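You operate a simulated robot arm through the tools that you are given. There is no shell and no other tool. Be economical: measure what you need, move in short steps, check, and stop when the job is done.

The job below is to be done with a simulated robot arm. You get a single attempt, and the scene is never put back.

JOB
Fit the small green fuse at METER, shut the small drawer and switch on main and meter.
Fine: the fuse stands in the nut tray; drawer shut before the main switch goes on, the meter switch last; the circuit is left running.

Only the result counts: the job must be done as asked and must still hold three seconds after the hand-in. Knocking over, shifting, dropping, spilling or breaking anything else fails it.

ROBOT AND FRAMES
A 7-joint arm with a two-finger parallel gripper on a trunk, on a base that drives. Base frame: it is fixed to the floor where the robot stands at the start and does not move with it; the origin is under the middle of the robot, x ahead of it, y to its left, z up. Lengths are in mm, angles in degrees, forces in N, time in s.
With the tool pointing down near the work surface it reaches from about 300 to 760 mm from the robot's upright axis, wherever it stands. Its first joint turns from -166.0 to 166.0 degrees. Places, roughly: board switch [-600, 900, 1200]; lamp switch [-1000, 900, 1200]; main switch [-1000, 900, 1000]; meter fuse holder [-800, 800, 600]; meter switch [-700, 900, 1200]; relay switch [-900, 900, 1200]; small blue fuse [-1000, 750, 750]; small drawer [-700, 800, 700]; small grey fuse [-1000, 750, 750]. Payload 3.91 kg.
Tool frame: the origin (TCP) lies between the finger pads and is the grasp point; the fingertips stand 30 mm ahead of it; z points along the fingers, y is the line along which they close. Largest opening 110 mm; finger width 20, thickness 10; the body of the gripper, 48 by 112 mm, starts 55 mm behind the TCP.
Orientation is told as [roll, pitch, yaw] about the base's x, y, z axes, in that order, counted from this pose: with the fingers straight down and closing along the base's y, the tool's x points along the base's -x, its y along +y and its z along -z.

CONTROLS
- The arm moves only by the tool servo_tool. Its argument "steps" is a list of rows, each a list of 6 numbers: the shift along the tool's x, y, z in mm, then the turn, a rotation vector about the tool's x, y, z in degrees. In form: [[x, y, z, rx, ry, rz], ...]. A call has 1 to 8 rows; each row shifts and turns the commanded pose from where the row before left it, along the tool's axes as they then stand. "fingers" is the opening, from 0 (shut) to 1 (fully open), set as the call begins (left out, the last holds). A row lasts 0.2 s, in which the tool goes at most 50 mm and 8.6 degrees; a call with a longer step from one row to the next is refused whole, and so is a gripper value outside its range. A pose out of reach is approached as far as the arm can. The call stops where the force on the tool passes 40 N (or 10 N more than at its start, if that is more) or the arm is blocked; 0.2 s more then pass. The fingers move at their own pace (about 153 mm/s each) and stop on an object; they squeeze with about 42 N. The grip force told is the motor's: it shows also when the fingers shut on nothing. Time passes only in rows, and 0.2 s behind the last, so rows that do not move let the fingers close. It gives the time, the measured TCP pose, the force on the tool (base axes), the opening and the grip force at its end, in the units of the frame above (readings bear some noise), with the torque about the TCP (base axes, N m) and any sound that the robot's microphone picked up, and new pictures: "views" is both (left out), scene, wrist or none.
- Cameras (640 x 400 px; columns grow to the right, rows downward): "scene" is now at [-67.1, 214.4, 1486.8]; the picture's right is [0.99, -0.17, 0.00], its down [-0.15, -0.87, -0.47] and it looks along [0.08, 0.46, -0.88] (base axes); focal length 214 px, centre (320, 200). "wrist" rides on the gripper at [77, 7, -115] in the tool frame; the picture's right is [-0.09, 1.00, 0.00], its down [-0.80, -0.07, -0.59] and it looks along [-0.59, -0.05, 0.80] (tool axes); focal length 270 px, centre (320, 200). There is no depth. A picture from a camera that has moved, and an enlarged one, comes with that camera's place and axes in the base frame and with its lens.
- lift_body(by): slides the trunk up (or, below 0, down) by that many mm; the arm and the scene camera ride with it, the base frame stays. It gives what a move gives, with no picture.
- base_move(legs): drives the robot by 1 to 6 legs, each [ahead, turn to the left] in mm and degrees, along the robot's own axes; the way and the turn of a leg run together, so that a leg with both is an arc; at most 1500 mm and 180 degrees a leg. The arm and the cameras ride along, it lands a little off, and it stops where it bumps. It gives what a move gives, and a new picture of the scene camera.
- pan_tilt(pan, tilt): turns the head with the scene camera to pan (to the left, within 155 degrees either way) and tilt (down, from -29 to 69), counted from straight ahead of the robot. It gives what a move gives, and a new picture of the scene camera.
- zoom(camera, box): a new picture of the part [left, top, right, bottom] of that camera's present view, enlarged. It takes no simulated time.
- close_job(): hands the job in; it is judged then, once.

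Work in short steps. Places have to be worked out from the pictures, the camera data and where the tool is seen: move nearer, look again, correct. Check each grasp and each placing, and mend what went wrong. You have 120 turns and 260 pictures in all, those below and enlarged ones among them. Open the gripper and draw the arm clear of the work before you hand the job in, unless the task says otherwise; then end with one line.

The tools are called as a command line: name --pt "numbers of a row" for each row, then --argument value for the rest, lists and objects as JSON in quotes. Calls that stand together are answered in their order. servo_tool: Moves the arm, as the interface text tells. Its arguments: {"type":"object","properties":{"steps":{"type":"array","items":{"type":"array","items":{"type":"number"}}},"fingers":{"type":"number"},"views":{"type":"string","enum":["both","scene","wrist","none"]}},"required":["steps"]} The other tools are called the same way: lift_body (by) slides the trunk up or down; base_move (legs) drives the base; pan_tilt (pan, tilt) turns the head that bears the scene camera; zoom (camera, box) takes an enlarged picture of a part of a camera's view; close_job () hands the job in.

At the start:

```text
t: 0.0
tcp_pos: [-263.8, 310.1, 1356.1]
tool_rot: [0.0, 1.3, 0.3]
force: [-0.5, -1.0, -0.4]
torque: [-0.02, 0.01, -0.03]
finger_gap: 109.9
finger_force: 0.1
trunk travel left (down, up): [-490.0, 120.0]
robot x, y, heading: [-0.5, 2.5, 0.1]
head pan, tilt: [106.3, 67.3]
```

scene: 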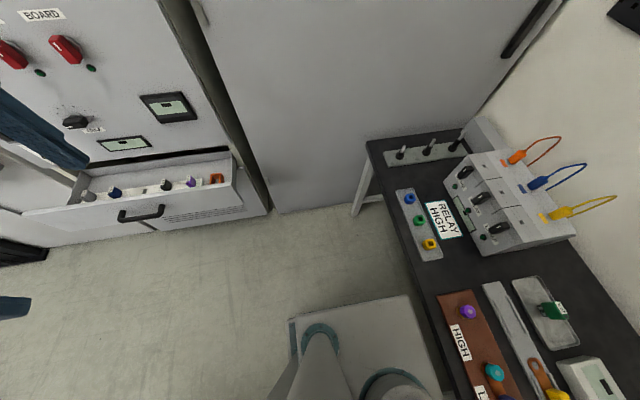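
wrist: 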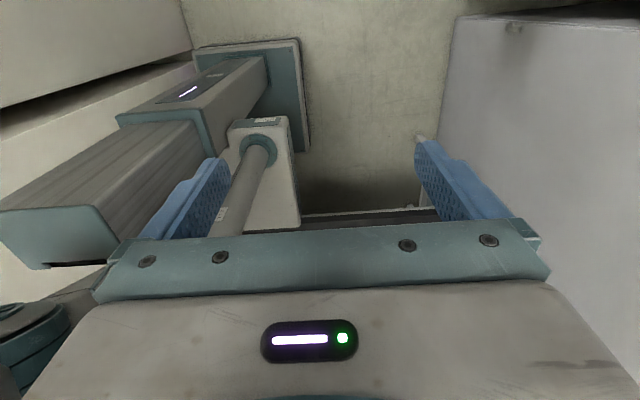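

The first picture shows a cabinet on the left with an open drawer, and a bench to the right with a tray. I'll turn the head to look at the cabinet first.

pan_tilt --pan 130 --tilt 30

pan_tilt --pan 60 --tilt 50

```text
t: 1.0
tcp_pos: [-264.9, 308.0, 1355.9]
tool_rot: [0.1, 1.5, 1.0]
force: [0.2, -0.9, 0.3]
torque: [0.0, 0.01, -0.01]
finger_gap: 109.9
finger_force: 0.1
trunk travel left (down, up): [-490.0, 120.0]
robot x, y, heading: [4.3, -2.9, 0.1]
head pan, tilt: [130.0, 30.0]
camera scene: at [-85.0, 240.5, 1527.8], right [1.0, 0.08, 0.0], down [0.04, -0.52, -0.85], along [-0.07, 0.85, -0.53], focal length 214 px, centre (320, 200)
```

scene: 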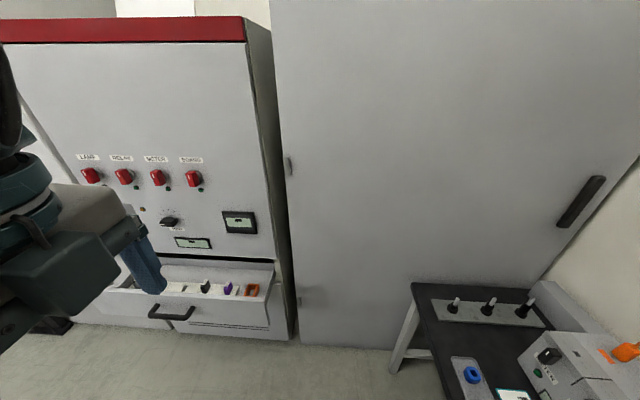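

```text
t: 2.4
tcp_pos: [-260.1, 312.2, 1356.5]
tool_rot: [0.1, 1.6, 0.1]
force: [0.3, 0.1, -0.1]
torque: [0.02, -0.04, -0.01]
finger_gap: 109.9
finger_force: 0.0
trunk travel left (down, up): [-490.0, 120.0]
robot x, y, heading: [-2.6, -1.4, 0.1]
head pan, tilt: [60.0, 50.0]
camera scene: at [-39.6, 217.8, 1500.8], right [0.87, -0.5, 0.0], down [-0.38, -0.66, -0.64], along [0.32, 0.56, -0.77], focal length 214 px, centre (320, 200)
```

scene: 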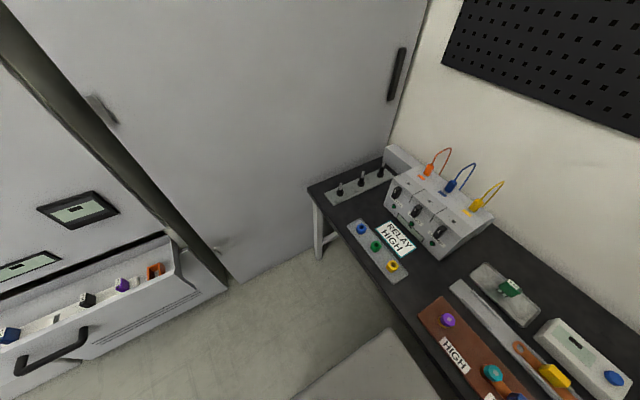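

The bench is ahead-left; the tray with the green part is on it. I'll enlarge the bench and turn towards it.

zoom --camera "scene" --box '[440, 230, 640, 400]'

pan_tilt --pan 15 --tilt 50

pan_tilt --pan 150 --tilt 45

```text
2.35 times, centred on (540, 315) of scene
camera zoom: at [-39.6, 217.8, 1500.8], right [0.87, -0.5, 0.0], down [-0.38, -0.66, -0.64], along [0.32, 0.56, -0.77], focal length 505 px, centre (-198, -71)
```

zoom: 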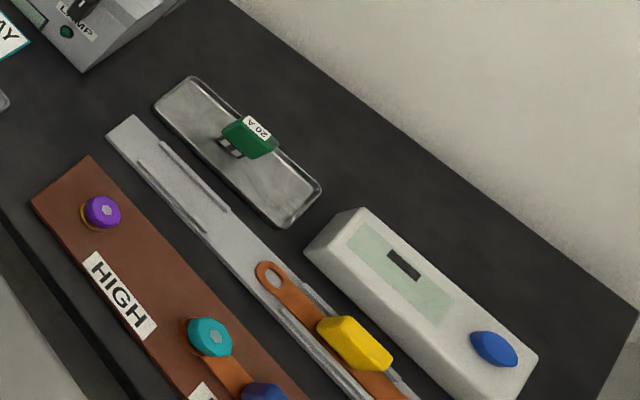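

```text
t: 3.6
tcp_pos: [-261.9, 310.4, 1357.4]
tool_rot: [0.0, 1.6, 0.5]
force: [-0.4, 0.3, 0.3]
torque: [0.01, -0.01, 0.0]
finger_gap: 110.0
finger_force: 0.1
trunk travel left (down, up): [-490.0, 120.0]
robot x, y, heading: [-1.4, 2.1, -0.3]
head pan, tilt: [15.0, 50.0]
camera scene: at [-3.7, 171.1, 1501.3], right [0.26, -0.97, 0.0], down [-0.74, -0.2, -0.64], along [0.62, 0.17, -0.77], focal length 214 px, centre (320, 200)
```

scene: 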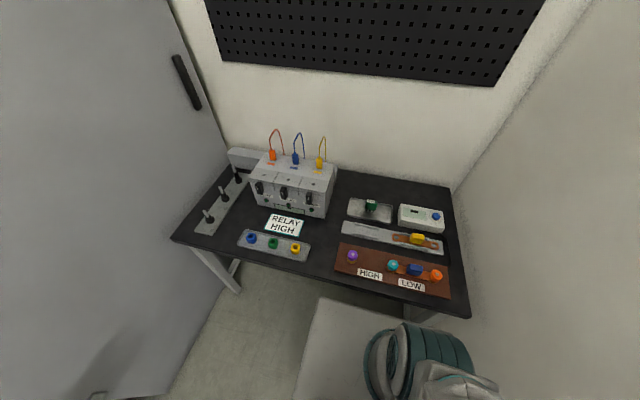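

```text
t: 5.7
tcp_pos: [-264.4, 309.6, 1356.9]
tool_rot: [0.1, 1.5, 0.8]
force: [0.6, -0.5, 0.0]
torque: [-0.01, -0.04, -0.01]
finger_gap: 109.8
finger_force: 0.0
trunk travel left (down, up): [-490.0, 120.0]
robot x, y, heading: [-2.6, 3.4, 0.1]
head pan, tilt: [150.0, 45.0]
camera scene: at [-76.5, 233.6, 1510.8], right [1.0, -0.02, 0.0], down [-0.01, -0.69, -0.73], along [0.01, 0.73, -0.69], focal length 214 px, centre (320, 200)
```

scene: 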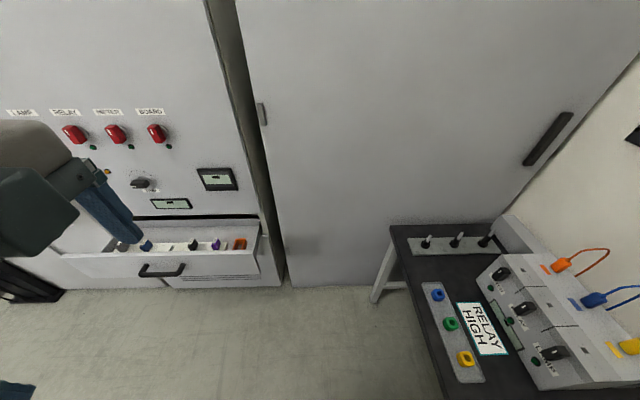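

The arm seems to stand behind the head mast, on the left rear. Before any driving I need to see the room around the robot.

pan_tilt --pan -60 --tilt 40

pan_tilt --pan -150 --tilt 40

pan_tilt --pan 0 --tilt 69

```text
t: 8.8
tcp_pos: [-262.6, 311.3, 1357.8]
tool_rot: [-0.1, 1.6, 0.5]
force: [-0.5, 0.6, -0.3]
torque: [0.01, 0.01, 0.0]
finger_gap: 110.0
finger_force: 0.2
trunk travel left (down, up): [-490.0, 120.0]
robot x, y, heading: [-2.9, -2.6, 0.1]
head pan, tilt: [-60.0, 40.0]
camera scene: at [-35.5, 77.5, 1515.5], right [-0.87, -0.5, 0.0], down [-0.32, 0.56, -0.77], along [0.38, -0.66, -0.64], focal length 214 px, centre (320, 200)
```

scene: 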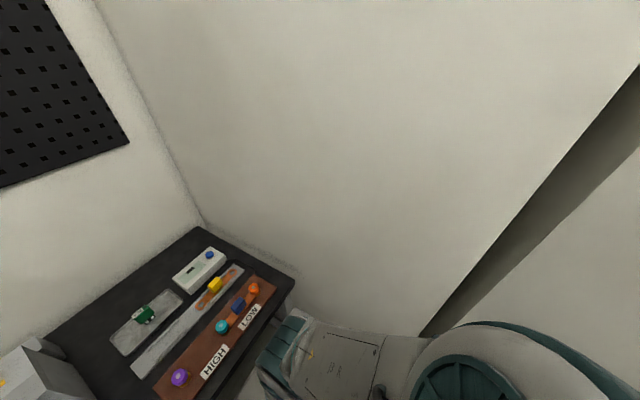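

```text
t: 10.4
tcp_pos: [-260.7, 311.3, 1356.3]
tool_rot: [-0.1, 1.4, 0.2]
force: [-0.7, 0.9, -0.2]
torque: [-0.02, 0.01, -0.03]
finger_gap: 110.0
finger_force: 0.0
trunk travel left (down, up): [-490.0, 120.0]
robot x, y, heading: [-2.1, -2.1, 0.1]
head pan, tilt: [-150.0, 40.0]
camera scene: at [-108.3, 65.4, 1532.3], right [-0.94, 0.33, 0.0], down [0.16, 0.46, -0.87], along [-0.29, -0.82, -0.49], focal length 214 px, centre (320, 200)
```

scene: 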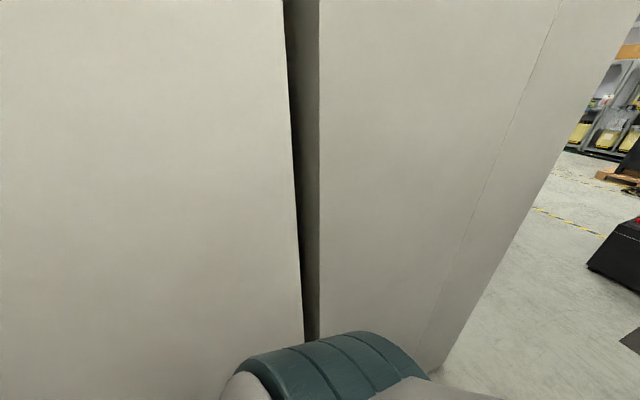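

```text
t: 12.8
tcp_pos: [-260.5, 311.1, 1357.0]
tool_rot: [0.1, 1.6, 0.6]
force: [-0.1, -0.2, 0.7]
torque: [0.01, -0.02, 0.01]
finger_gap: 109.9
finger_force: 0.0
trunk travel left (down, up): [-490.0, 120.0]
robot x, y, heading: [1.4, 0.0, 0.1]
head pan, tilt: [0.0, 68.8]
camera scene: at [-22.1, 151.0, 1479.2], right [0.0, -1.0, 0.0], down [-0.93, 0.0, -0.36], along [0.36, 0.0, -0.93], focal length 214 px, centre (320, 200)
```

scene: 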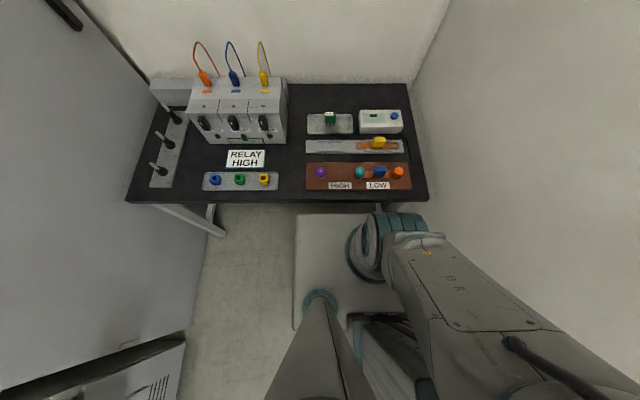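

The right-hand wall is close (y about −245), so the robot can't turn where it stands. I'll reverse out in a gentle S-curve, gaining about 150 mm to the left.

base_move --legs '[[-200, -6], [-250, -18], [-250, 18], [-200, 6]]'

```text
t: 18.4
tcp_pos: [-1141.3, 463.2, 1357.2]
tool_rot: [0.1, 1.6, 0.0]
force: [-1.0, 0.0, -0.4]
torque: [-0.01, -0.02, -0.01]
finger_gap: 109.9
finger_force: 0.0
trunk travel left (down, up): [-490.0, 120.0]
robot x, y, heading: [-878.6, 149.2, -0.3]
head pan, tilt: [0.0, 68.8]
camera scene: at [-901.3, 301.3, 1479.2], right [-0.01, -1.0, 0.0], down [-0.93, 0.0, -0.36], along [0.36, 0.0, -0.93], focal length 214 px, centre (320, 200)
```

scene: 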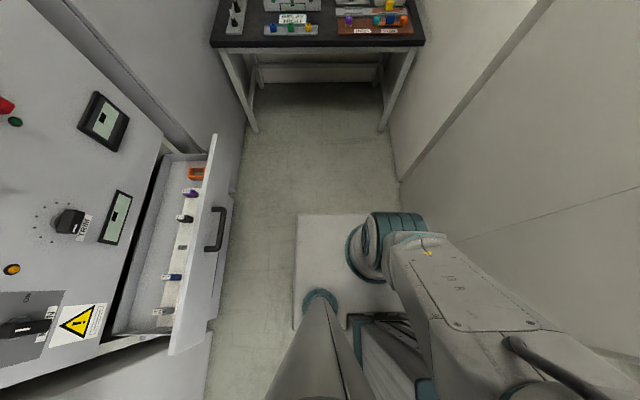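

The drive went as planned, and I now have a good view of the cabinet and drawer. I'll enlarge it.

zoom --camera "scene" --box '[0, 80, 240, 380]'

pan_tilt --pan 80 --tilt 35

```text
1.33 times, centred on (120, 230) of scene
camera zoom: at [-901.3, 301.3, 1479.2], right [-0.01, -1.0, 0.0], down [-0.93, 0.0, -0.36], along [0.36, 0.0, -0.93], focal length 286 px, centre (587, 160)
```

zoom: 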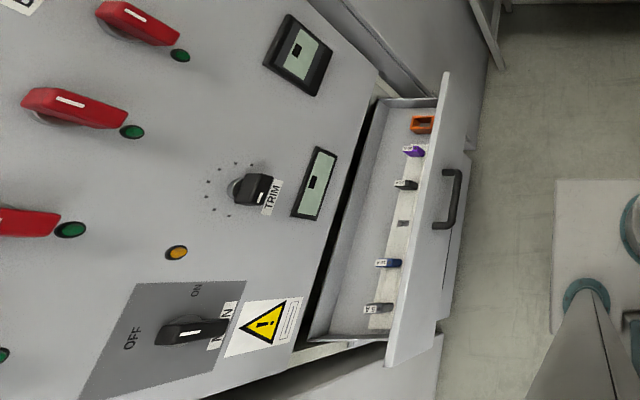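

```text
t: 19.9
tcp_pos: [-1138.1, 462.4, 1356.6]
tool_rot: [0.1, 1.6, -0.1]
force: [0.6, 0.1, 0.2]
torque: [-0.03, 0.0, 0.02]
finger_gap: 110.2
finger_force: 0.1
trunk travel left (down, up): [-490.0, 120.0]
robot x, y, heading: [-878.0, 152.2, -0.1]
head pan, tilt: [80.0, 35.0]
camera scene: at [-940.8, 388.3, 1523.0], right [0.98, -0.18, 0.0], down [-0.1, -0.56, -0.82], along [0.15, 0.81, -0.57], focal length 214 px, centre (320, 200)
```

scene: 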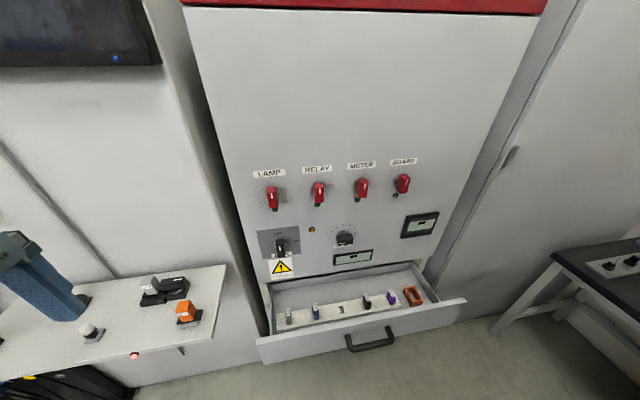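

zoom --camera "scene" --box '[240, 140, 480, 360]'

zoom --camera "scene" --box '[260, 255, 440, 340]'

```text
1.82 times, centred on (360, 250) of scene
camera zoom: at [-940.8, 388.3, 1523.0], right [0.98, -0.18, 0.0], down [-0.1, -0.56, -0.82], along [0.15, 0.81, -0.57], focal length 390 px, centre (247, 109)
```

zoom: 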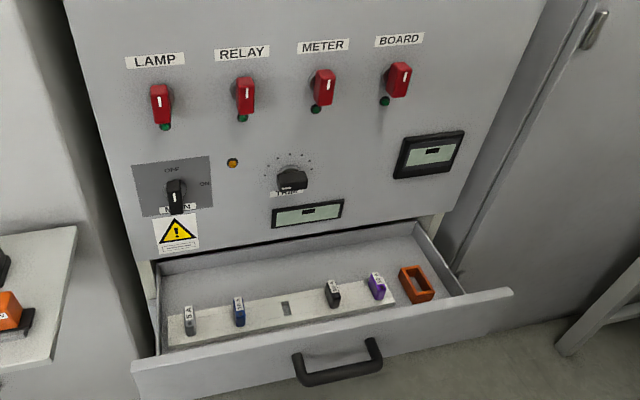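

```text
3.56 times, centred on (350, 298) of scene
camera zoom: at [-940.8, 388.3, 1523.0], right [0.98, -0.18, 0.0], down [-0.1, -0.56, -0.82], along [0.15, 0.81, -0.57], focal length 763 px, centre (213, -147)
```

zoom: 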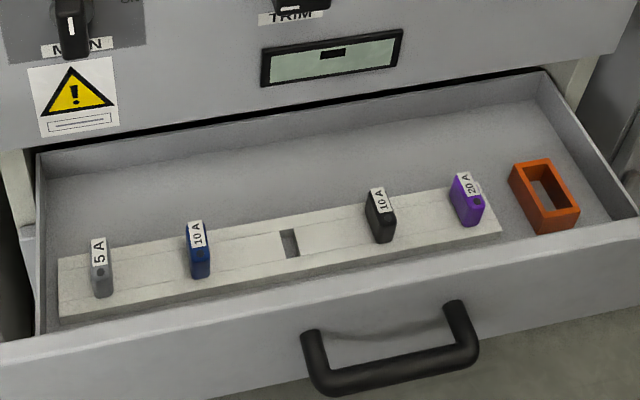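

Now the empty slot in the drawer strip, at about (-760, 850, 605), looks like the METER holder. I'll drive towards the bench for the fuse and then turn right so the arm's side faces it.

base_move --legs '[[760, 0], [0, -130]]'

```text
t: 29.4
tcp_pos: [291.3, 152.6, 1357.0]
tool_rot: [0.1, 1.6, -129.1]
force: [0.3, 0.5, -0.7]
torque: [0.0, -0.01, 0.0]
finger_gap: 110.0
finger_force: 0.0
trunk travel left (down, up): [-490.0, 120.0]
robot x, y, heading: [-118.6, 148.6, -129.5]
head pan, tilt: [80.0, 35.0]
camera scene: at [105.3, 46.7, 1522.9], right [-0.76, -0.65, 0.0], down [-0.37, 0.44, -0.82], along [0.53, -0.62, -0.57], focal length 214 px, centre (320, 200)
```

scene: 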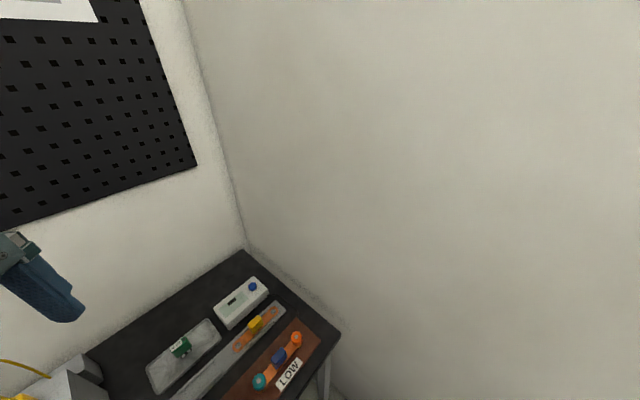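

Robot is in place at (-119, 149) heading −129.5°. I'll move the TCP level above the fuse estimate (600, 110), staying high.

servo_tool --pt "23 38 0 0 0 0" --pt "23 38 0 0 0 0" --pt "23 38 0 0 0 0" --pt "23 38 10 0 0 0" --pt "23 38 10 0 0 0" --pt "23 38 10 0 0 0" --pt "23 38 10 0 0 0"

```text
t: 29.9
tcp_pos: [307.9, 241.6, 1383.4]
tool_rot: [5.8, 1.6, -119.8]
force: [-0.5, 1.1, -0.5]
torque: [-0.05, -0.03, -0.03]
finger_gap: 109.8
finger_force: 0.1
out of reach, approached as far as the arm can: row 2
trunk travel left (down, up): [-490.0, 120.0]
robot x, y, heading: [-112.6, 148.8, -129.7]
head pan, tilt: [80.0, 35.0]
stopped in row 2: the arm was blocked; the commanded pose is now the measured one
camera scene: at [104.0, 51.1, 1523.3], right [-0.76, -0.65, 0.0], down [-0.37, 0.43, -0.82], along [0.53, -0.62, -0.57], focal length 214 px, centre (320, 200)
camera wrist: at [338.3, 308.0, 1501.6], right [0.82, -0.57, 0.1], down [-0.52, -0.64, 0.56], along [-0.26, -0.51, -0.82], focal length 270 px, centre (320, 200)
```

scene: 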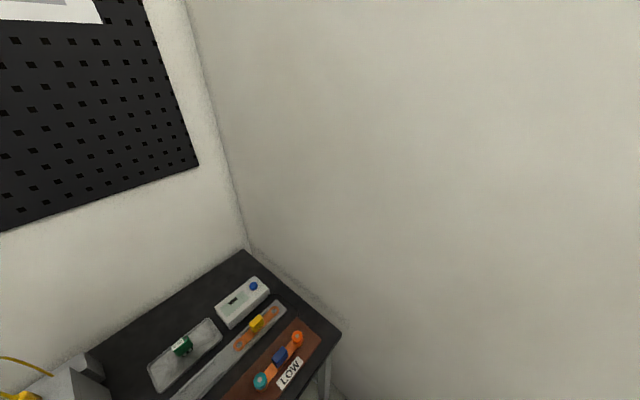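
wrist: 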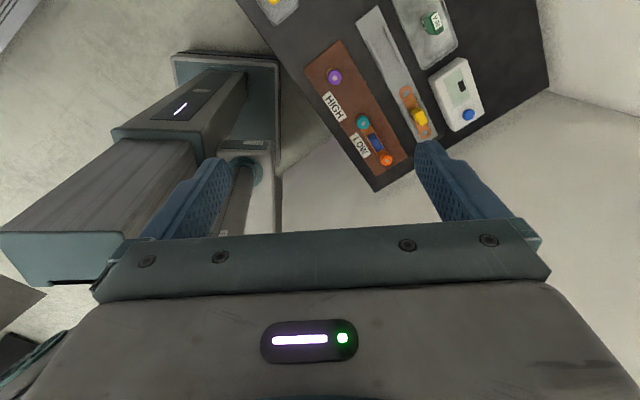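

The arm got blocked when swinging towards the head mast. I'll turn the base another −22° so the fuse lies further from the mast relative to the robot.

base_move --legs '[[0, -22]]'

```text
t: 31.5
tcp_pos: [311.3, 70.4, 1382.8]
tool_rot: [5.7, 1.6, -142.2]
force: [0.5, -0.4, 0.4]
torque: [0.03, 0.0, -0.02]
finger_gap: 110.2
finger_force: 0.1
trunk travel left (down, up): [-490.0, 120.0]
robot x, y, heading: [-112.9, 147.4, -151.8]
head pan, tilt: [80.0, 35.0]
camera scene: at [50.0, -29.5, 1522.8], right [-0.95, -0.31, 0.0], down [-0.18, 0.54, -0.82], along [0.26, -0.78, -0.57], focal length 214 px, centre (320, 200)
```

scene: 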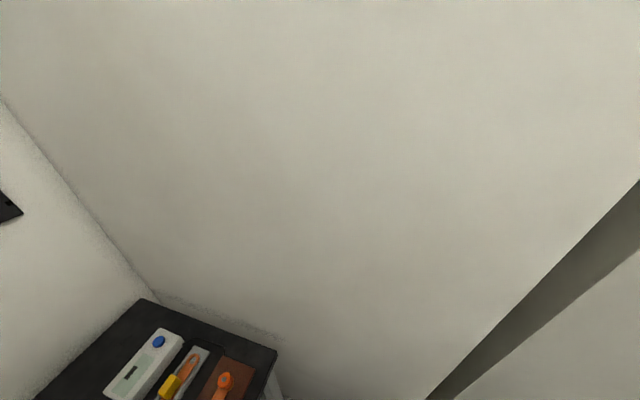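

Now the arm is on the free side. I'll undo the small roll and move out and down towards the fuse, in a modest first step.

servo_tool --pt "30 17 20 5.7 0 0" --pt "30 17 30 0 0 0" --pt "30 17 30 0 0 0" --pt "30 17 30 0 0 0" --views "wrist"

```text
t: 32.3
tcp_pos: [326.3, 115.2, 1412.1]
tool_rot: [5.2, 12.7, -136.1]
force: [0.0, 0.6, -0.8]
torque: [0.03, 0.0, -0.02]
finger_gap: 109.9
finger_force: 0.1
out of reach, approached as far as the arm can: row 1
trunk travel left (down, up): [-490.0, 120.0]
robot x, y, heading: [-111.8, 149.2, -151.9]
head pan, tilt: [80.0, 35.0]
stopped in row 3: the arm was blocked; the commanded pose is now the measured one
camera wrist: at [358.9, 152.1, 1542.7], right [0.61, -0.79, 0.07], down [-0.74, -0.54, 0.39], along [-0.27, -0.29, -0.92], focal length 270 px, centre (320, 200)
```

wrist: 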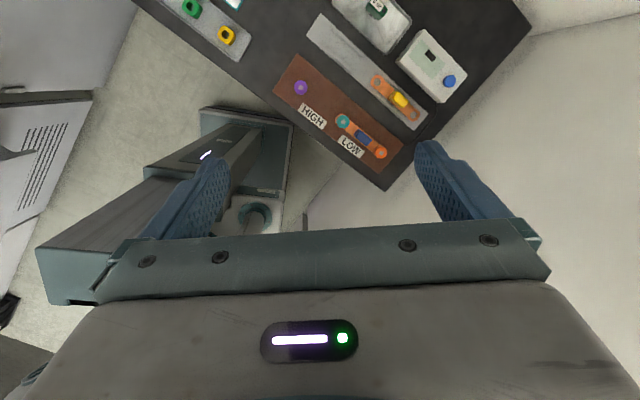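

The tool moved oddly (up rather than down), so some joint limit or contact may be involved. I'll look at the arm itself with the scene camera.

pan_tilt --pan 110 --tilt 20

pan_tilt --pan -110 --tilt 10

pan_tilt --pan -40 --tilt 50

```text
t: 33.2
tcp_pos: [325.1, 115.8, 1411.6]
tool_rot: [5.2, 12.7, -136.0]
force: [-0.3, 0.1, -0.1]
torque: [0.05, 0.01, 0.0]
finger_gap: 110.1
finger_force: 0.1
trunk travel left (down, up): [-490.0, 120.0]
robot x, y, heading: [-115.4, 151.1, -151.5]
head pan, tilt: [110.0, 20.0]
camera scene: at [91.7, -7.6, 1546.0], right [-0.67, -0.75, 0.0], down [-0.26, 0.23, -0.94], along [0.7, -0.63, -0.34], focal length 214 px, centre (320, 200)
```

scene: 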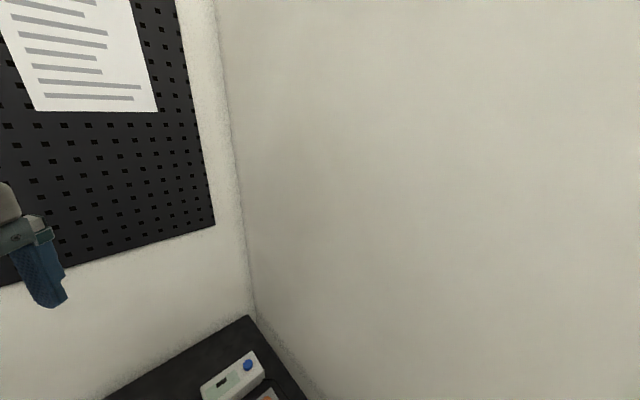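

```text
t: 36.4
tcp_pos: [325.1, 116.4, 1412.9]
tool_rot: [5.3, 12.9, -136.1]
force: [0.2, -0.5, 0.5]
torque: [0.01, 0.0, 0.03]
finger_gap: 110.1
finger_force: 0.1
trunk travel left (down, up): [-490.0, 120.0]
robot x, y, heading: [-114.9, 146.6, -151.6]
head pan, tilt: [-110.0, 10.0]
camera scene: at [8.8, 146.4, 1563.2], right [0.99, 0.14, 0.0], down [0.03, -0.17, -0.98], along [-0.14, 0.97, -0.17], focal length 214 px, centre (320, 200)
```

scene: 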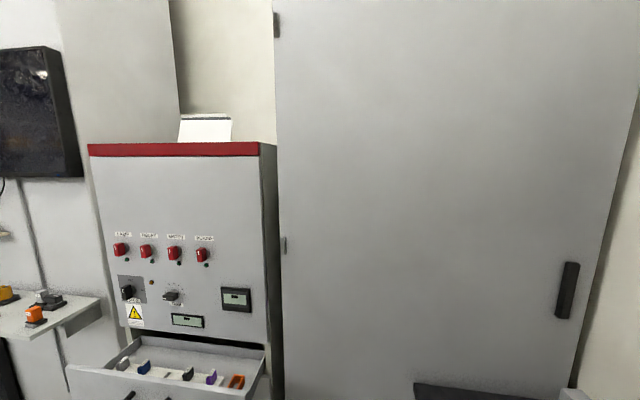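

```text
t: 37.8
tcp_pos: [325.5, 115.4, 1412.2]
tool_rot: [5.2, 12.9, -136.2]
force: [0.3, -0.3, 0.0]
torque: [0.0, 0.0, -0.01]
finger_gap: 110.0
finger_force: 0.0
trunk travel left (down, up): [-490.0, 120.0]
robot x, y, heading: [-114.3, 146.3, -151.8]
head pan, tilt: [-40.0, 50.0]
camera scene: at [-53.2, 70.1, 1501.3], right [0.2, 0.98, 0.0], down [0.75, -0.16, -0.64], along [-0.63, 0.13, -0.77], focal length 214 px, centre (320, 200)
```

scene: 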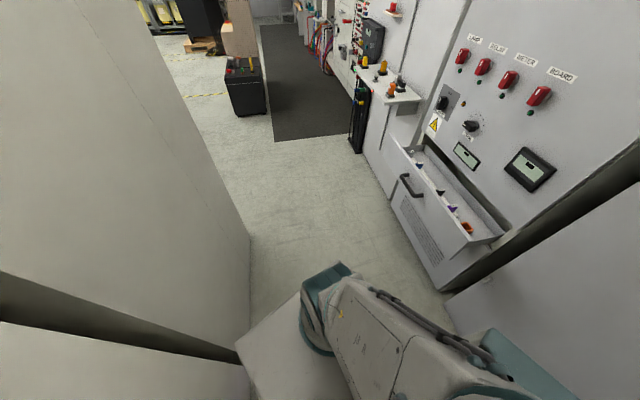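

The upper arm leans to the robot's right rear while the hand is at left rear: the arm is wound near its first joint's limit. I'll unwind it by swinging the hand around behind the robot (world counter-clockwise), levelling the tool as it goes.

servo_tool --pt "20 -18 0 2.6 -6.5 0" --pt "20 -18 0 2.6 -6.4 0" --pt "33 -30 0 0 0 -6.2" --pt "33 -30 0 0 0 -6.2" --views "wrist"

```text
t: 38.8
tcp_pos: [298.9, 247.5, 1357.4]
tool_rot: [0.2, 0.6, -125.2]
force: [0.1, 0.1, -0.3]
torque: [-0.01, 0.01, -0.01]
finger_gap: 109.9
finger_force: 0.1
out of reach, approached as far as the arm can: row 1, 2, 3, 4
trunk travel left (down, up): [-490.0, 120.0]
robot x, y, heading: [-116.2, 147.5, -151.8]
head pan, tilt: [-40.0, 50.0]
camera wrist: at [346.6, 305.4, 1475.7], right [0.76, -0.65, 0.0], down [-0.52, -0.62, 0.59], along [-0.38, -0.45, -0.81], focal length 270 px, centre (320, 200)
```

wrist: 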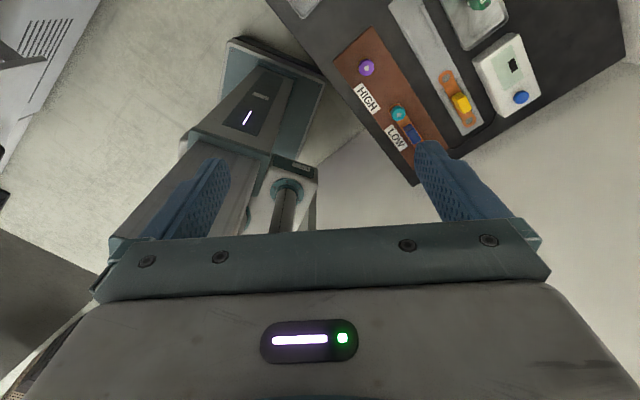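

The hand swung to world angle 13° and is level. I'll continue the swing.

servo_tool --pt "30 -34 0 0 0 -6.2" --pt "30 -34 0 0 0 -6.2" --pt "30 -34 0 0 0 -6.2" --pt "30 -34 0 0 0 -6.2" --pt "30 -34 0 0 0 -6.2" --pt "30 -34 0 0 0 -6.2" --views "wrist"

```text
t: 40.2
tcp_pos: [167.8, 487.4, 1341.9]
tool_rot: [-0.7, -0.3, -87.2]
force: [-0.6, -0.3, 0.1]
torque: [0.02, 0.01, -0.01]
finger_gap: 109.7
finger_force: 0.1
out of reach, approached as far as the arm can: row 2
trunk travel left (down, up): [-490.0, 120.0]
robot x, y, heading: [-114.9, 150.5, -152.0]
head pan, tilt: [-40.0, 50.0]
camera wrist: at [171.2, 564.9, 1457.4], right [1.0, -0.04, -0.01], down [-0.03, -0.8, 0.6], along [-0.03, -0.6, -0.8], focal length 270 px, centre (320, 200)
```

wrist: 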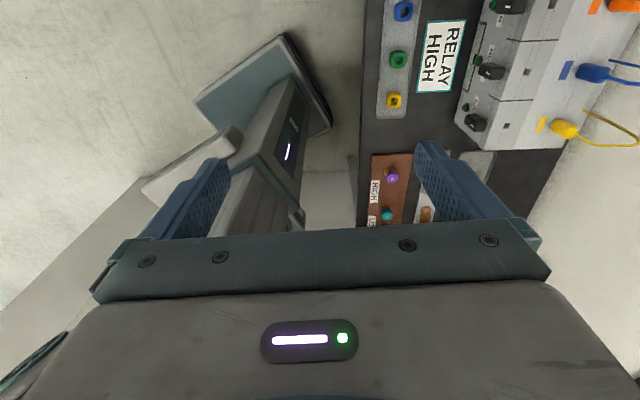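

It is unwinding smoothly (rel. angle now about −158°). I'll continue the same arc.

servo_tool --pt "31 -34 0 0 0 -6.2" --pt "31 -34 0 0 0 -6.2" --pt "31 -34 0 0 0 -6.2" --pt "31 -34 0 0 0 -6.2" --pt "31 -34 0 0 0 -6.2" --pt "31 -34 0 0 0 -6.2" --pt "31 -34 0 0 0 -6.2" --pt "31 -34 0 0 0 -6.2" --views "wrist"

servo_tool --pt "31 -34 0 0 0 -6.2" --pt "31 -34 0 0 0 -6.2" --pt "31 -34 0 0 0 -6.2" --pt "31 -34 0 0 0 -6.2" --pt "31 -34 0 0 0 -6.2" --pt "31 -34 0 0 0 -6.2" --pt "31 -34 0 0 0 -6.2" --pt "31 -34 0 0 0 -6.2" --views "wrist"

```text
t: 42.0
tcp_pos: [-171.4, 595.0, 1350.9]
tool_rot: [-0.6, 0.5, -37.8]
force: [-0.8, -0.3, 0.5]
torque: [0.02, -0.02, -0.01]
finger_gap: 110.0
finger_force: 0.0
trunk travel left (down, up): [-490.0, 120.0]
robot x, y, heading: [-113.3, 147.9, -151.7]
head pan, tilt: [-40.0, 50.0]
camera wrist: at [-227.8, 648.4, 1466.8], right [0.68, 0.73, -0.01], down [0.6, -0.55, 0.59], along [0.43, -0.41, -0.81], focal length 270 px, centre (320, 200)
```

wrist: 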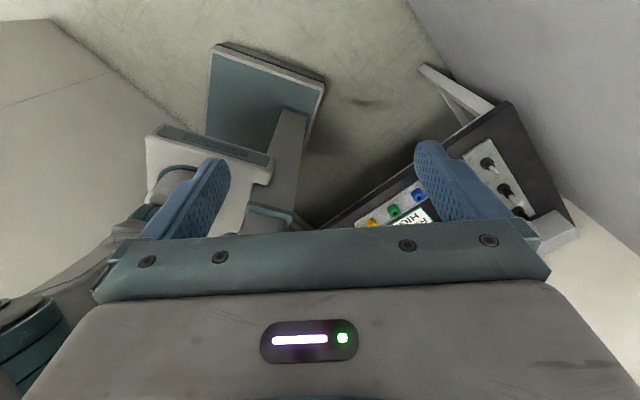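

```text
t: 43.8
tcp_pos: [-472.9, 409.3, 1354.3]
tool_rot: [0.0, 0.7, 11.8]
force: [0.2, 0.2, 0.6]
torque: [0.0, -0.01, 0.01]
finger_gap: 110.1
finger_force: 0.0
trunk travel left (down, up): [-490.0, 120.0]
robot x, y, heading: [-118.0, 149.0, -151.8]
head pan, tilt: [-40.0, 50.0]
camera wrist: at [-550.9, 399.8, 1470.8], right [-0.12, 0.99, 0.0], down [0.81, 0.1, 0.59], along [0.58, 0.07, -0.81], focal length 270 px, centre (320, 200)
```

wrist: 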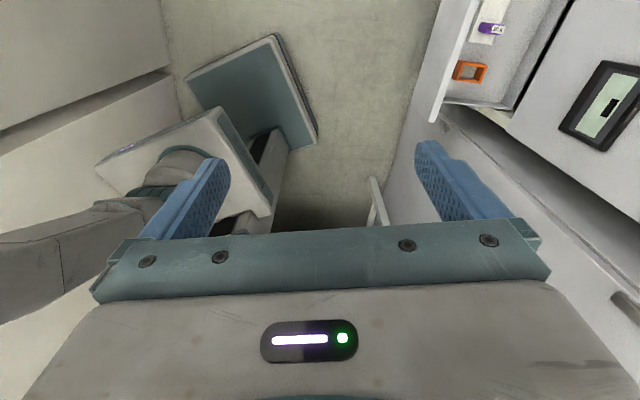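

The arm is now free at relative angle −64°. I'll swing on to the robot's front.

servo_tool --pt "31 -34 0 0 0 -6.2" --pt "31 -34 0 0 0 -6.2" --pt "31 -34 0 0 0 -6.2" --pt "31 -34 0 0 0 -6.2" --pt "31 -34 0 0 0 -6.2" --pt "31 -34 0 0 0 -6.2" --pt "31 -34 0 0 0 -6.2" --pt "31 -34 0 0 0 -6.2" --views "none"

servo_tool --pt "0 0 0 0 0 -8.5" --pt "0 0 0 0 0 -8.5" --pt "0 0 0 0 0 -8.5" --pt "0 0 0 0 0 -8.5" --pt "0 0 0 0 0 -8.5" --pt "0 0 0 0 0 -8.5" --pt "0 0 0 0 0 -8.5" --pt "0 0 0 0 0 -8.5" --views "none"

```text
t: 45.6
tcp_pos: [-607.9, 180.9, 1378.2]
tool_rot: [0.7, 0.5, 58.2]
force: [-0.2, -0.5, 0.5]
torque: [-0.02, 0.04, 0.02]
finger_gap: 110.1
finger_force: 0.0
out of reach, approached as far as the arm can: row 5, 6, 7, 8
trunk travel left (down, up): [-490.0, 120.0]
robot x, y, heading: [-114.3, 149.9, -151.6]
head pan, tilt: [-40.0, 50.0]
```

```text
t: 47.4
tcp_pos: [-608.0, 180.3, 1378.1]
tool_rot: [0.7, -0.3, 126.3]
force: [-0.7, -0.6, -0.6]
torque: [-0.01, 0.0, -0.02]
finger_gap: 109.8
finger_force: 0.1
trunk travel left (down, up): [-490.0, 120.0]
robot x, y, heading: [-120.6, 150.8, -151.7]
head pan, tilt: [-40.0, 50.0]
```

The tool turns freely. I'll finish rotating the wrist so that its camera faces outward, then check.

servo_tool --pt "0 0 0 0 0 -8.5" --pt "0 0 0 0 0 -8.5" --pt "0 0 0 0 0 -8.5" --pt "0 0 0 0 0 -8.5" --pt "0 0 0 0 0 -8.5" --pt "0 0 0 0 0 -8.5" --views "wrist"

base_move --legs '[[0, -170]]'

```text
t: 48.8
tcp_pos: [-609.7, 179.1, 1376.7]
tool_rot: [0.2, -0.9, 177.3]
force: [-0.2, -0.8, 0.1]
torque: [-0.02, 0.01, 0.03]
finger_gap: 109.7
finger_force: 0.1
trunk travel left (down, up): [-490.0, 120.0]
robot x, y, heading: [-111.3, 149.8, -151.5]
head pan, tilt: [-40.0, 50.0]
camera wrist: at [-531.9, 170.1, 1492.5], right [-0.14, -0.99, 0.01], down [-0.79, 0.11, 0.6], along [-0.6, 0.08, -0.8], focal length 270 px, centre (320, 200)
```

wrist: 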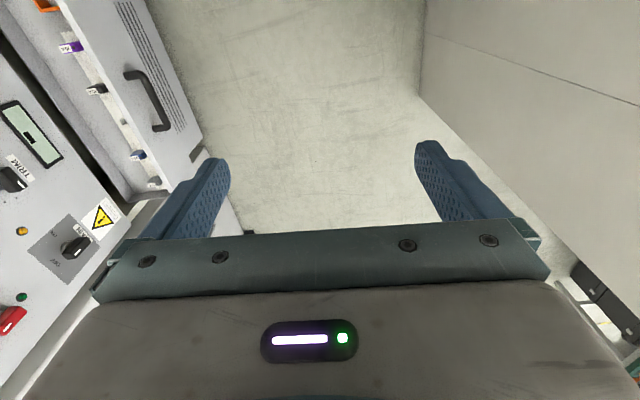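

```text
t: 56.2
tcp_pos: [376.6, 196.0, 1377.4]
tool_rot: [0.2, -0.8, 6.2]
force: [0.0, -0.2, -0.9]
torque: [0.01, -0.02, 0.04]
finger_gap: 109.7
finger_force: 0.1
trunk travel left (down, up): [-490.0, 120.0]
robot x, y, heading: [-116.8, 148.9, 37.6]
head pan, tilt: [-40.0, 50.0]
camera scene: at [-191.5, 219.8, 1501.2], right [-0.05, -1.0, 0.0], down [-0.77, 0.04, -0.64], along [0.64, -0.03, -0.77], focal length 214 px, centre (320, 200)
```

scene: 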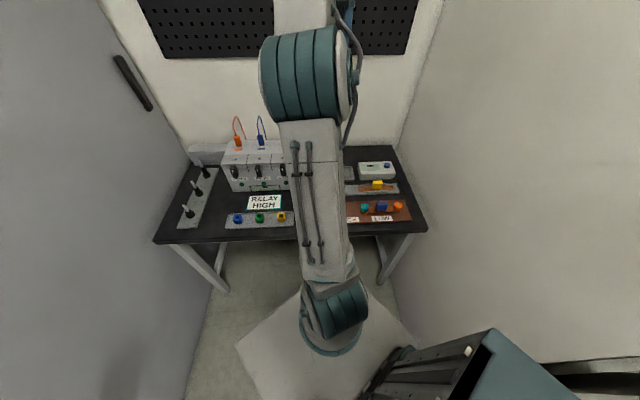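

The arm now faces the bench properly. I'll move over the fuse estimate, descending to about z 1150.

servo_tool --pt "-30 -16 30 0 0 0" --pt "-30 -16 30 0 0 0" --pt "-30 -16 30 0 0 0" --pt "-30 -16 30 0 0 0" --pt "-30 -16 30 0 0 0" --pt "-30 -15 30 0 0 0" --pt "-30 -15 30 0 0 0"

```text
t: 57.8
tcp_pos: [587.8, 110.1, 1162.6]
tool_rot: [0.2, -0.9, 6.2]
force: [-0.6, 0.0, -0.4]
torque: [0.0, -0.02, 0.02]
finger_gap: 109.8
finger_force: 0.0
out of reach, approached as far as the arm can: row 7
trunk travel left (down, up): [-490.0, 120.0]
robot x, y, heading: [-114.3, 149.4, 37.6]
head pan, tilt: [-40.0, 50.0]
camera scene: at [-191.5, 220.5, 1501.2], right [-0.05, -1.0, 0.0], down [-0.77, 0.03, -0.64], along [0.64, -0.03, -0.77], focal length 214 px, centre (320, 200)
camera wrist: at [507.3, 108.4, 1278.1], right [-0.02, 1.0, 0.01], down [0.8, 0.01, 0.61], along [0.6, 0.02, -0.8], focal length 270 px, centre (320, 200)
```

scene: 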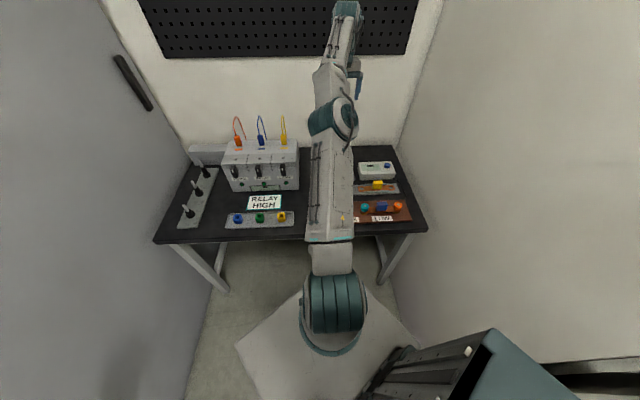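
wrist: 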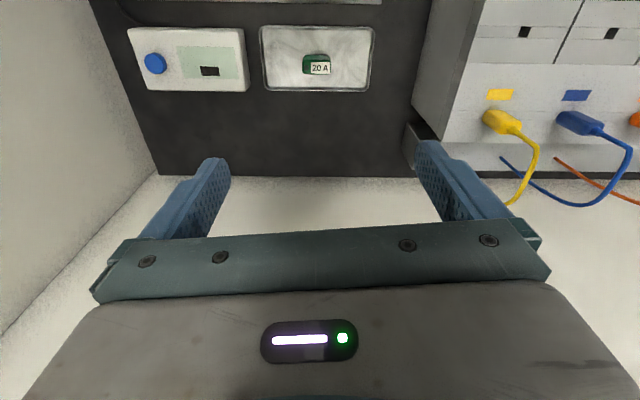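

The fuse lies almost under the TCP, near (595, 110). I'll enlarge the wrist view to see its orientation.

zoom --camera "wrist" --box '[240, 10, 400, 110]'

```text
4.00 times, centred on (320, 60) of wrist
camera zoom: at [507.3, 108.4, 1278.1], right [-0.02, 1.0, 0.01], down [0.8, 0.01, 0.61], along [0.6, 0.02, -0.8], focal length 1081 px, centre (320, 760)
```

zoom: 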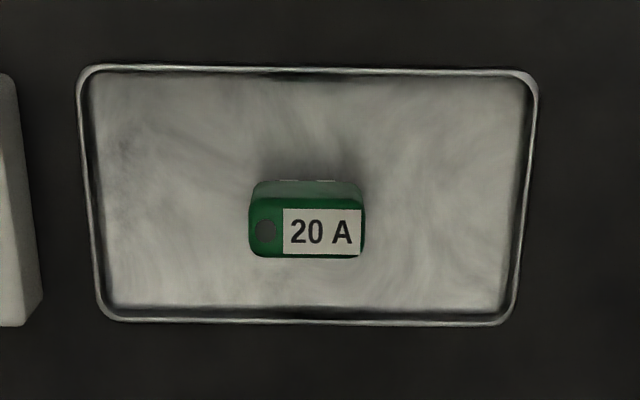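

The fuse is ~45 mm along y and ~22 mm along x, with its dot towards −y, the same way as the fuses in the drawer strip. I'll turn the tool to yaw 90° so it grips across the thin side.

servo_tool --pt "0 0 0 0 0 -8.5" --pt "0 0 0 0 0 -8.5" --pt "0 0 0 0 0 -8.5" --pt "0 0 0 0 0 -8.5" --pt "0 0 0 0 0 -8.5" --pt "0 0 0 0 0 -8.5" --pt "0 0 0 0 0 -8.5" --pt "0 0 0 0 0 -8.5" --views "none"

servo_tool --pt "0 0 30 0 0 -8" --pt "0 0 30 0 0 -7.8" --pt "0 0 40 0 0 0" --pt "0 0 40 0 0 0" --views "wrist"

```text
t: 59.6
tcp_pos: [585.7, 110.1, 1163.1]
tool_rot: [-0.7, -0.4, 74.3]
force: [0.1, -0.4, 0.0]
torque: [0.05, 0.03, 0.0]
finger_gap: 110.2
finger_force: 0.0
trunk travel left (down, up): [-490.0, 120.0]
robot x, y, heading: [-115.9, 145.7, 37.4]
head pan, tilt: [-40.0, 50.0]
```

```text
t: 60.6
tcp_pos: [587.6, 110.9, 1023.7]
tool_rot: [-0.7, -0.4, 90.0]
force: [0.7, 0.7, -0.8]
torque: [-0.02, -0.02, 0.0]
finger_gap: 109.9
finger_force: 0.0
trunk travel left (down, up): [-490.0, 120.0]
robot x, y, heading: [-114.1, 151.4, 37.4]
head pan, tilt: [-40.0, 50.0]
camera wrist: at [578.1, 32.4, 1139.5], right [-1.0, 0.09, -0.01], down [0.06, 0.8, 0.6], along [0.06, 0.6, -0.8], focal length 270 px, centre (320, 200)
```

wrist: 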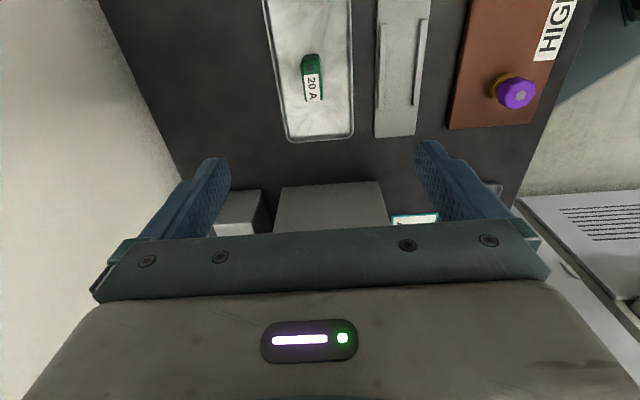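

Fuse estimated at (598, 108). I'll shift 10 mm in +x and descend to z ≈ 905 for a closer look.

servo_tool --pt "1 -10 30 0 0 0" --pt "0 0 45 0 0 0" --pt "0 0 45 0 0 0" --views "wrist"

```text
t: 61.4
tcp_pos: [597.7, 110.3, 904.2]
tool_rot: [-0.6, -0.2, 89.9]
force: [-0.5, 0.8, 0.4]
torque: [-0.02, -0.01, 0.0]
finger_gap: 109.8
finger_force: 0.1
trunk travel left (down, up): [-490.0, 120.0]
robot x, y, heading: [-112.5, 151.1, 37.2]
head pan, tilt: [-40.0, 50.0]
camera wrist: at [589.1, 32.4, 1018.2], right [-1.0, 0.09, -0.01], down [0.06, 0.8, 0.6], along [0.06, 0.6, -0.8], focal length 270 px, centre (320, 200)
```

wrist: 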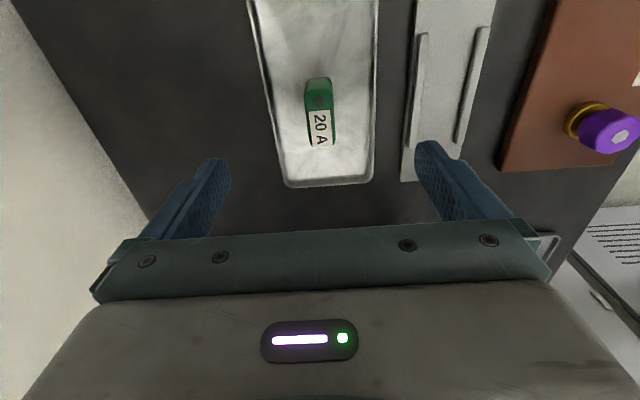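

The fuse is centred under the fingers, its top near z 815. The tray rim is about ±45 mm, so I'll narrow the fingers to ~50 mm and descend to z ≈ 850.

servo_tool --pt "3 0 20 0 0 0" --pt "0 0 34 0 0 0" --pt "0 0 0 0 0 0" --fingers 0.46 --views "wrist"

```text
t: 62.2
tcp_pos: [599.3, 106.3, 848.9]
tool_rot: [-0.6, -0.3, 90.0]
force: [0.2, -0.3, 0.5]
torque: [0.01, 0.0, 0.01]
finger_gap: 50.8
finger_force: 0.1
trunk travel left (down, up): [-490.0, 120.0]
robot x, y, heading: [-116.5, 147.6, 37.4]
head pan, tilt: [-40.0, 50.0]
camera wrist: at [589.4, 28.6, 963.8], right [-1.0, 0.09, -0.01], down [0.06, 0.8, 0.6], along [0.06, 0.6, -0.8], focal length 270 px, centre (320, 200)
```

wrist: 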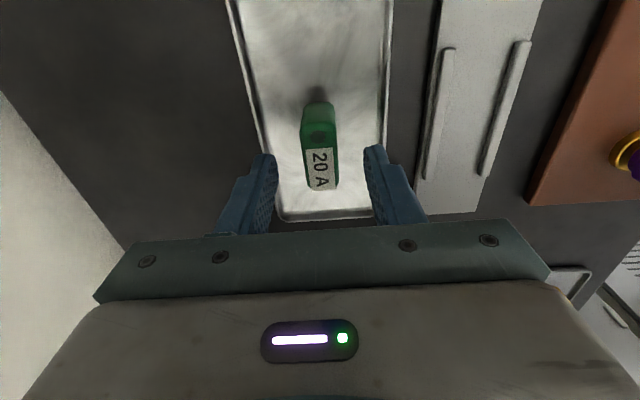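

Fuse is ~40×20 mm, top z ≈ 827, centred at (597, 103). I'll descend to z ≈ 816 (tips 786, above the tray floor) and then close.

servo_tool --pt "3 1 17 0 0 0" --pt "0 0 16 0 0 0" --views "wrist"

```text
t: 62.8
tcp_pos: [598.9, 104.0, 816.3]
tool_rot: [-0.7, -0.3, 89.8]
force: [-0.3, 0.0, -0.2]
torque: [0.01, 0.02, -0.01]
finger_gap: 50.5
finger_force: 0.0
trunk travel left (down, up): [-490.0, 120.0]
robot x, y, heading: [-118.5, 150.7, 37.5]
head pan, tilt: [-40.0, 50.0]
camera wrist: at [589.5, 26.1, 930.8], right [-1.0, 0.09, -0.01], down [0.06, 0.8, 0.6], along [0.06, 0.6, -0.8], focal length 270 px, centre (320, 200)
```

wrist: 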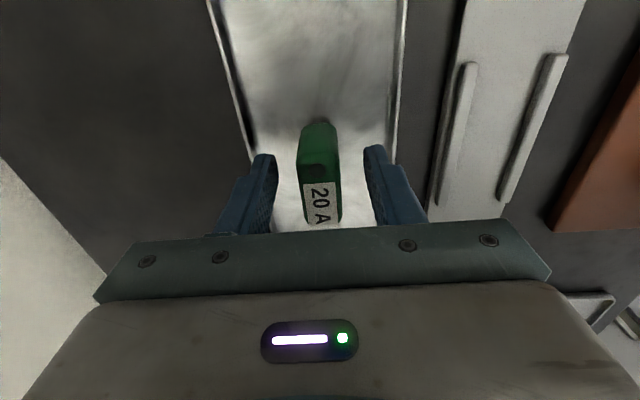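

Fuse is between the fingers; a small 4 mm correction towards −y and then I close.

servo_tool --pt "4 0 0 0 0 0" --pt "0 0 0 0 0 0" --views "none"

servo_tool --pt "0 0 0 0 0 0" --pt "0 0 0 0 0 0" --pt "0 0 0 0 0 0" --fingers 0 --views "wrist"

```text
t: 63.4
tcp_pos: [598.1, 99.1, 815.9]
tool_rot: [-0.6, -0.3, 90.0]
force: [-0.2, 0.1, -0.2]
torque: [0.03, -0.01, -0.04]
finger_gap: 50.7
finger_force: 0.0
trunk travel left (down, up): [-490.0, 120.0]
robot x, y, heading: [-116.0, 151.7, 37.5]
head pan, tilt: [-40.0, 50.0]
```

```text
t: 64.2
tcp_pos: [599.3, 100.6, 816.2]
tool_rot: [-0.7, -0.2, 90.0]
force: [0.1, -1.0, -0.4]
torque: [0.04, -0.03, 0.02]
finger_gap: 21.0
finger_force: 42.5
trunk travel left (down, up): [-490.0, 120.0]
robot x, y, heading: [-110.9, 151.3, 37.4]
head pan, tilt: [-40.0, 50.0]
camera wrist: at [589.3, 22.3, 931.2], right [-1.0, 0.09, -0.01], down [0.06, 0.8, 0.6], along [0.06, 0.6, -0.8], focal length 270 px, centre (320, 200)
```

wrist: 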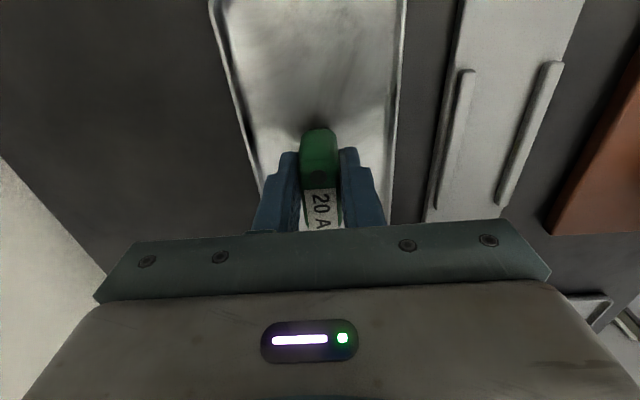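

The fuse is gripped (21 mm gap, 42 N). I'll lift straight up.

servo_tool --pt "0 0 -20 0 0 0" --pt "0 0 -40 0 0 0" --pt "0 0 -45 0 0 0" --pt "0 0 -45 0 0 0" --pt "0 0 -45 0 0 0" --pt "0 0 -45 0 0 0" --pt "0 0 -45 0 0 0" --views "wrist"

```text
t: 65.8
tcp_pos: [594.6, 98.5, 1101.4]
tool_rot: [-0.7, -0.4, 90.0]
force: [0.0, 0.2, 0.1]
torque: [-0.03, 0.01, -0.03]
finger_gap: 21.0
finger_force: 42.3
trunk travel left (down, up): [-490.0, 120.0]
robot x, y, heading: [-113.8, 151.9, 37.5]
head pan, tilt: [-40.0, 50.0]
camera wrist: at [585.7, 20.1, 1216.1], right [-1.0, 0.09, -0.01], down [0.06, 0.8, 0.6], along [0.06, 0.6, -0.8], focal length 270 px, centre (320, 200)
```

wrist: 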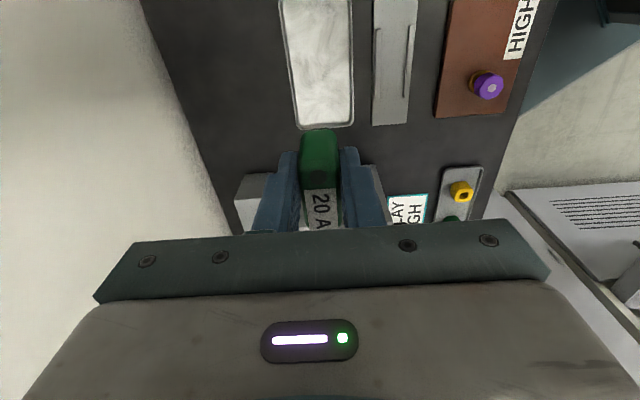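

The fuse is held well clear. I'll retract towards the robot before driving.

servo_tool --pt "-3 44 -20 0 0 0" --pt "-3 44 -20 0 0 0" --pt "-3 44 -20 0 0 0" --pt "-3 44 -20 0 0 0" --pt "-3 44 -20 0 0 0" --pt "-3 44 -10 0 0 0" --views "none"

base_move --legs '[[0, -37.5], [-710, 0]]'

```text
t: 67.2
tcp_pos: [330.4, 111.6, 1209.2]
tool_rot: [-0.7, -0.3, 89.9]
force: [0.8, 0.1, -0.4]
torque: [0.01, 0.0, 0.01]
finger_gap: 21.1
finger_force: 41.4
out of reach, approached as far as the arm can: row 6
trunk travel left (down, up): [-490.0, 120.0]
robot x, y, heading: [-116.0, 148.9, 37.4]
head pan, tilt: [-40.0, 50.0]
```

```text
t: 72.8
tcp_pos: [-493.6, -150.0, 1208.8]
tool_rot: [-0.7, -0.4, 52.7]
force: [0.6, 0.0, -0.6]
torque: [-0.03, -0.01, -0.02]
finger_gap: 21.0
finger_force: 42.1
trunk travel left (down, up): [-490.0, 120.0]
robot x, y, heading: [-825.4, 150.8, -0.1]
head pan, tilt: [-40.0, 50.0]
camera scene: at [-845.6, 252.6, 1501.2], right [-0.64, -0.77, 0.0], down [-0.59, 0.49, -0.64], along [0.49, -0.41, -0.77], focal length 214 px, centre (320, 200)
```

scene: 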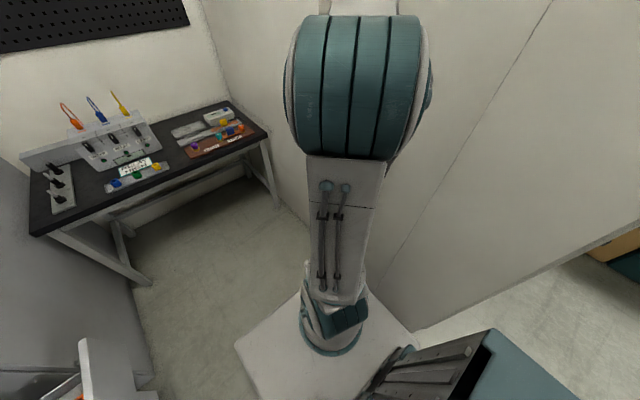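

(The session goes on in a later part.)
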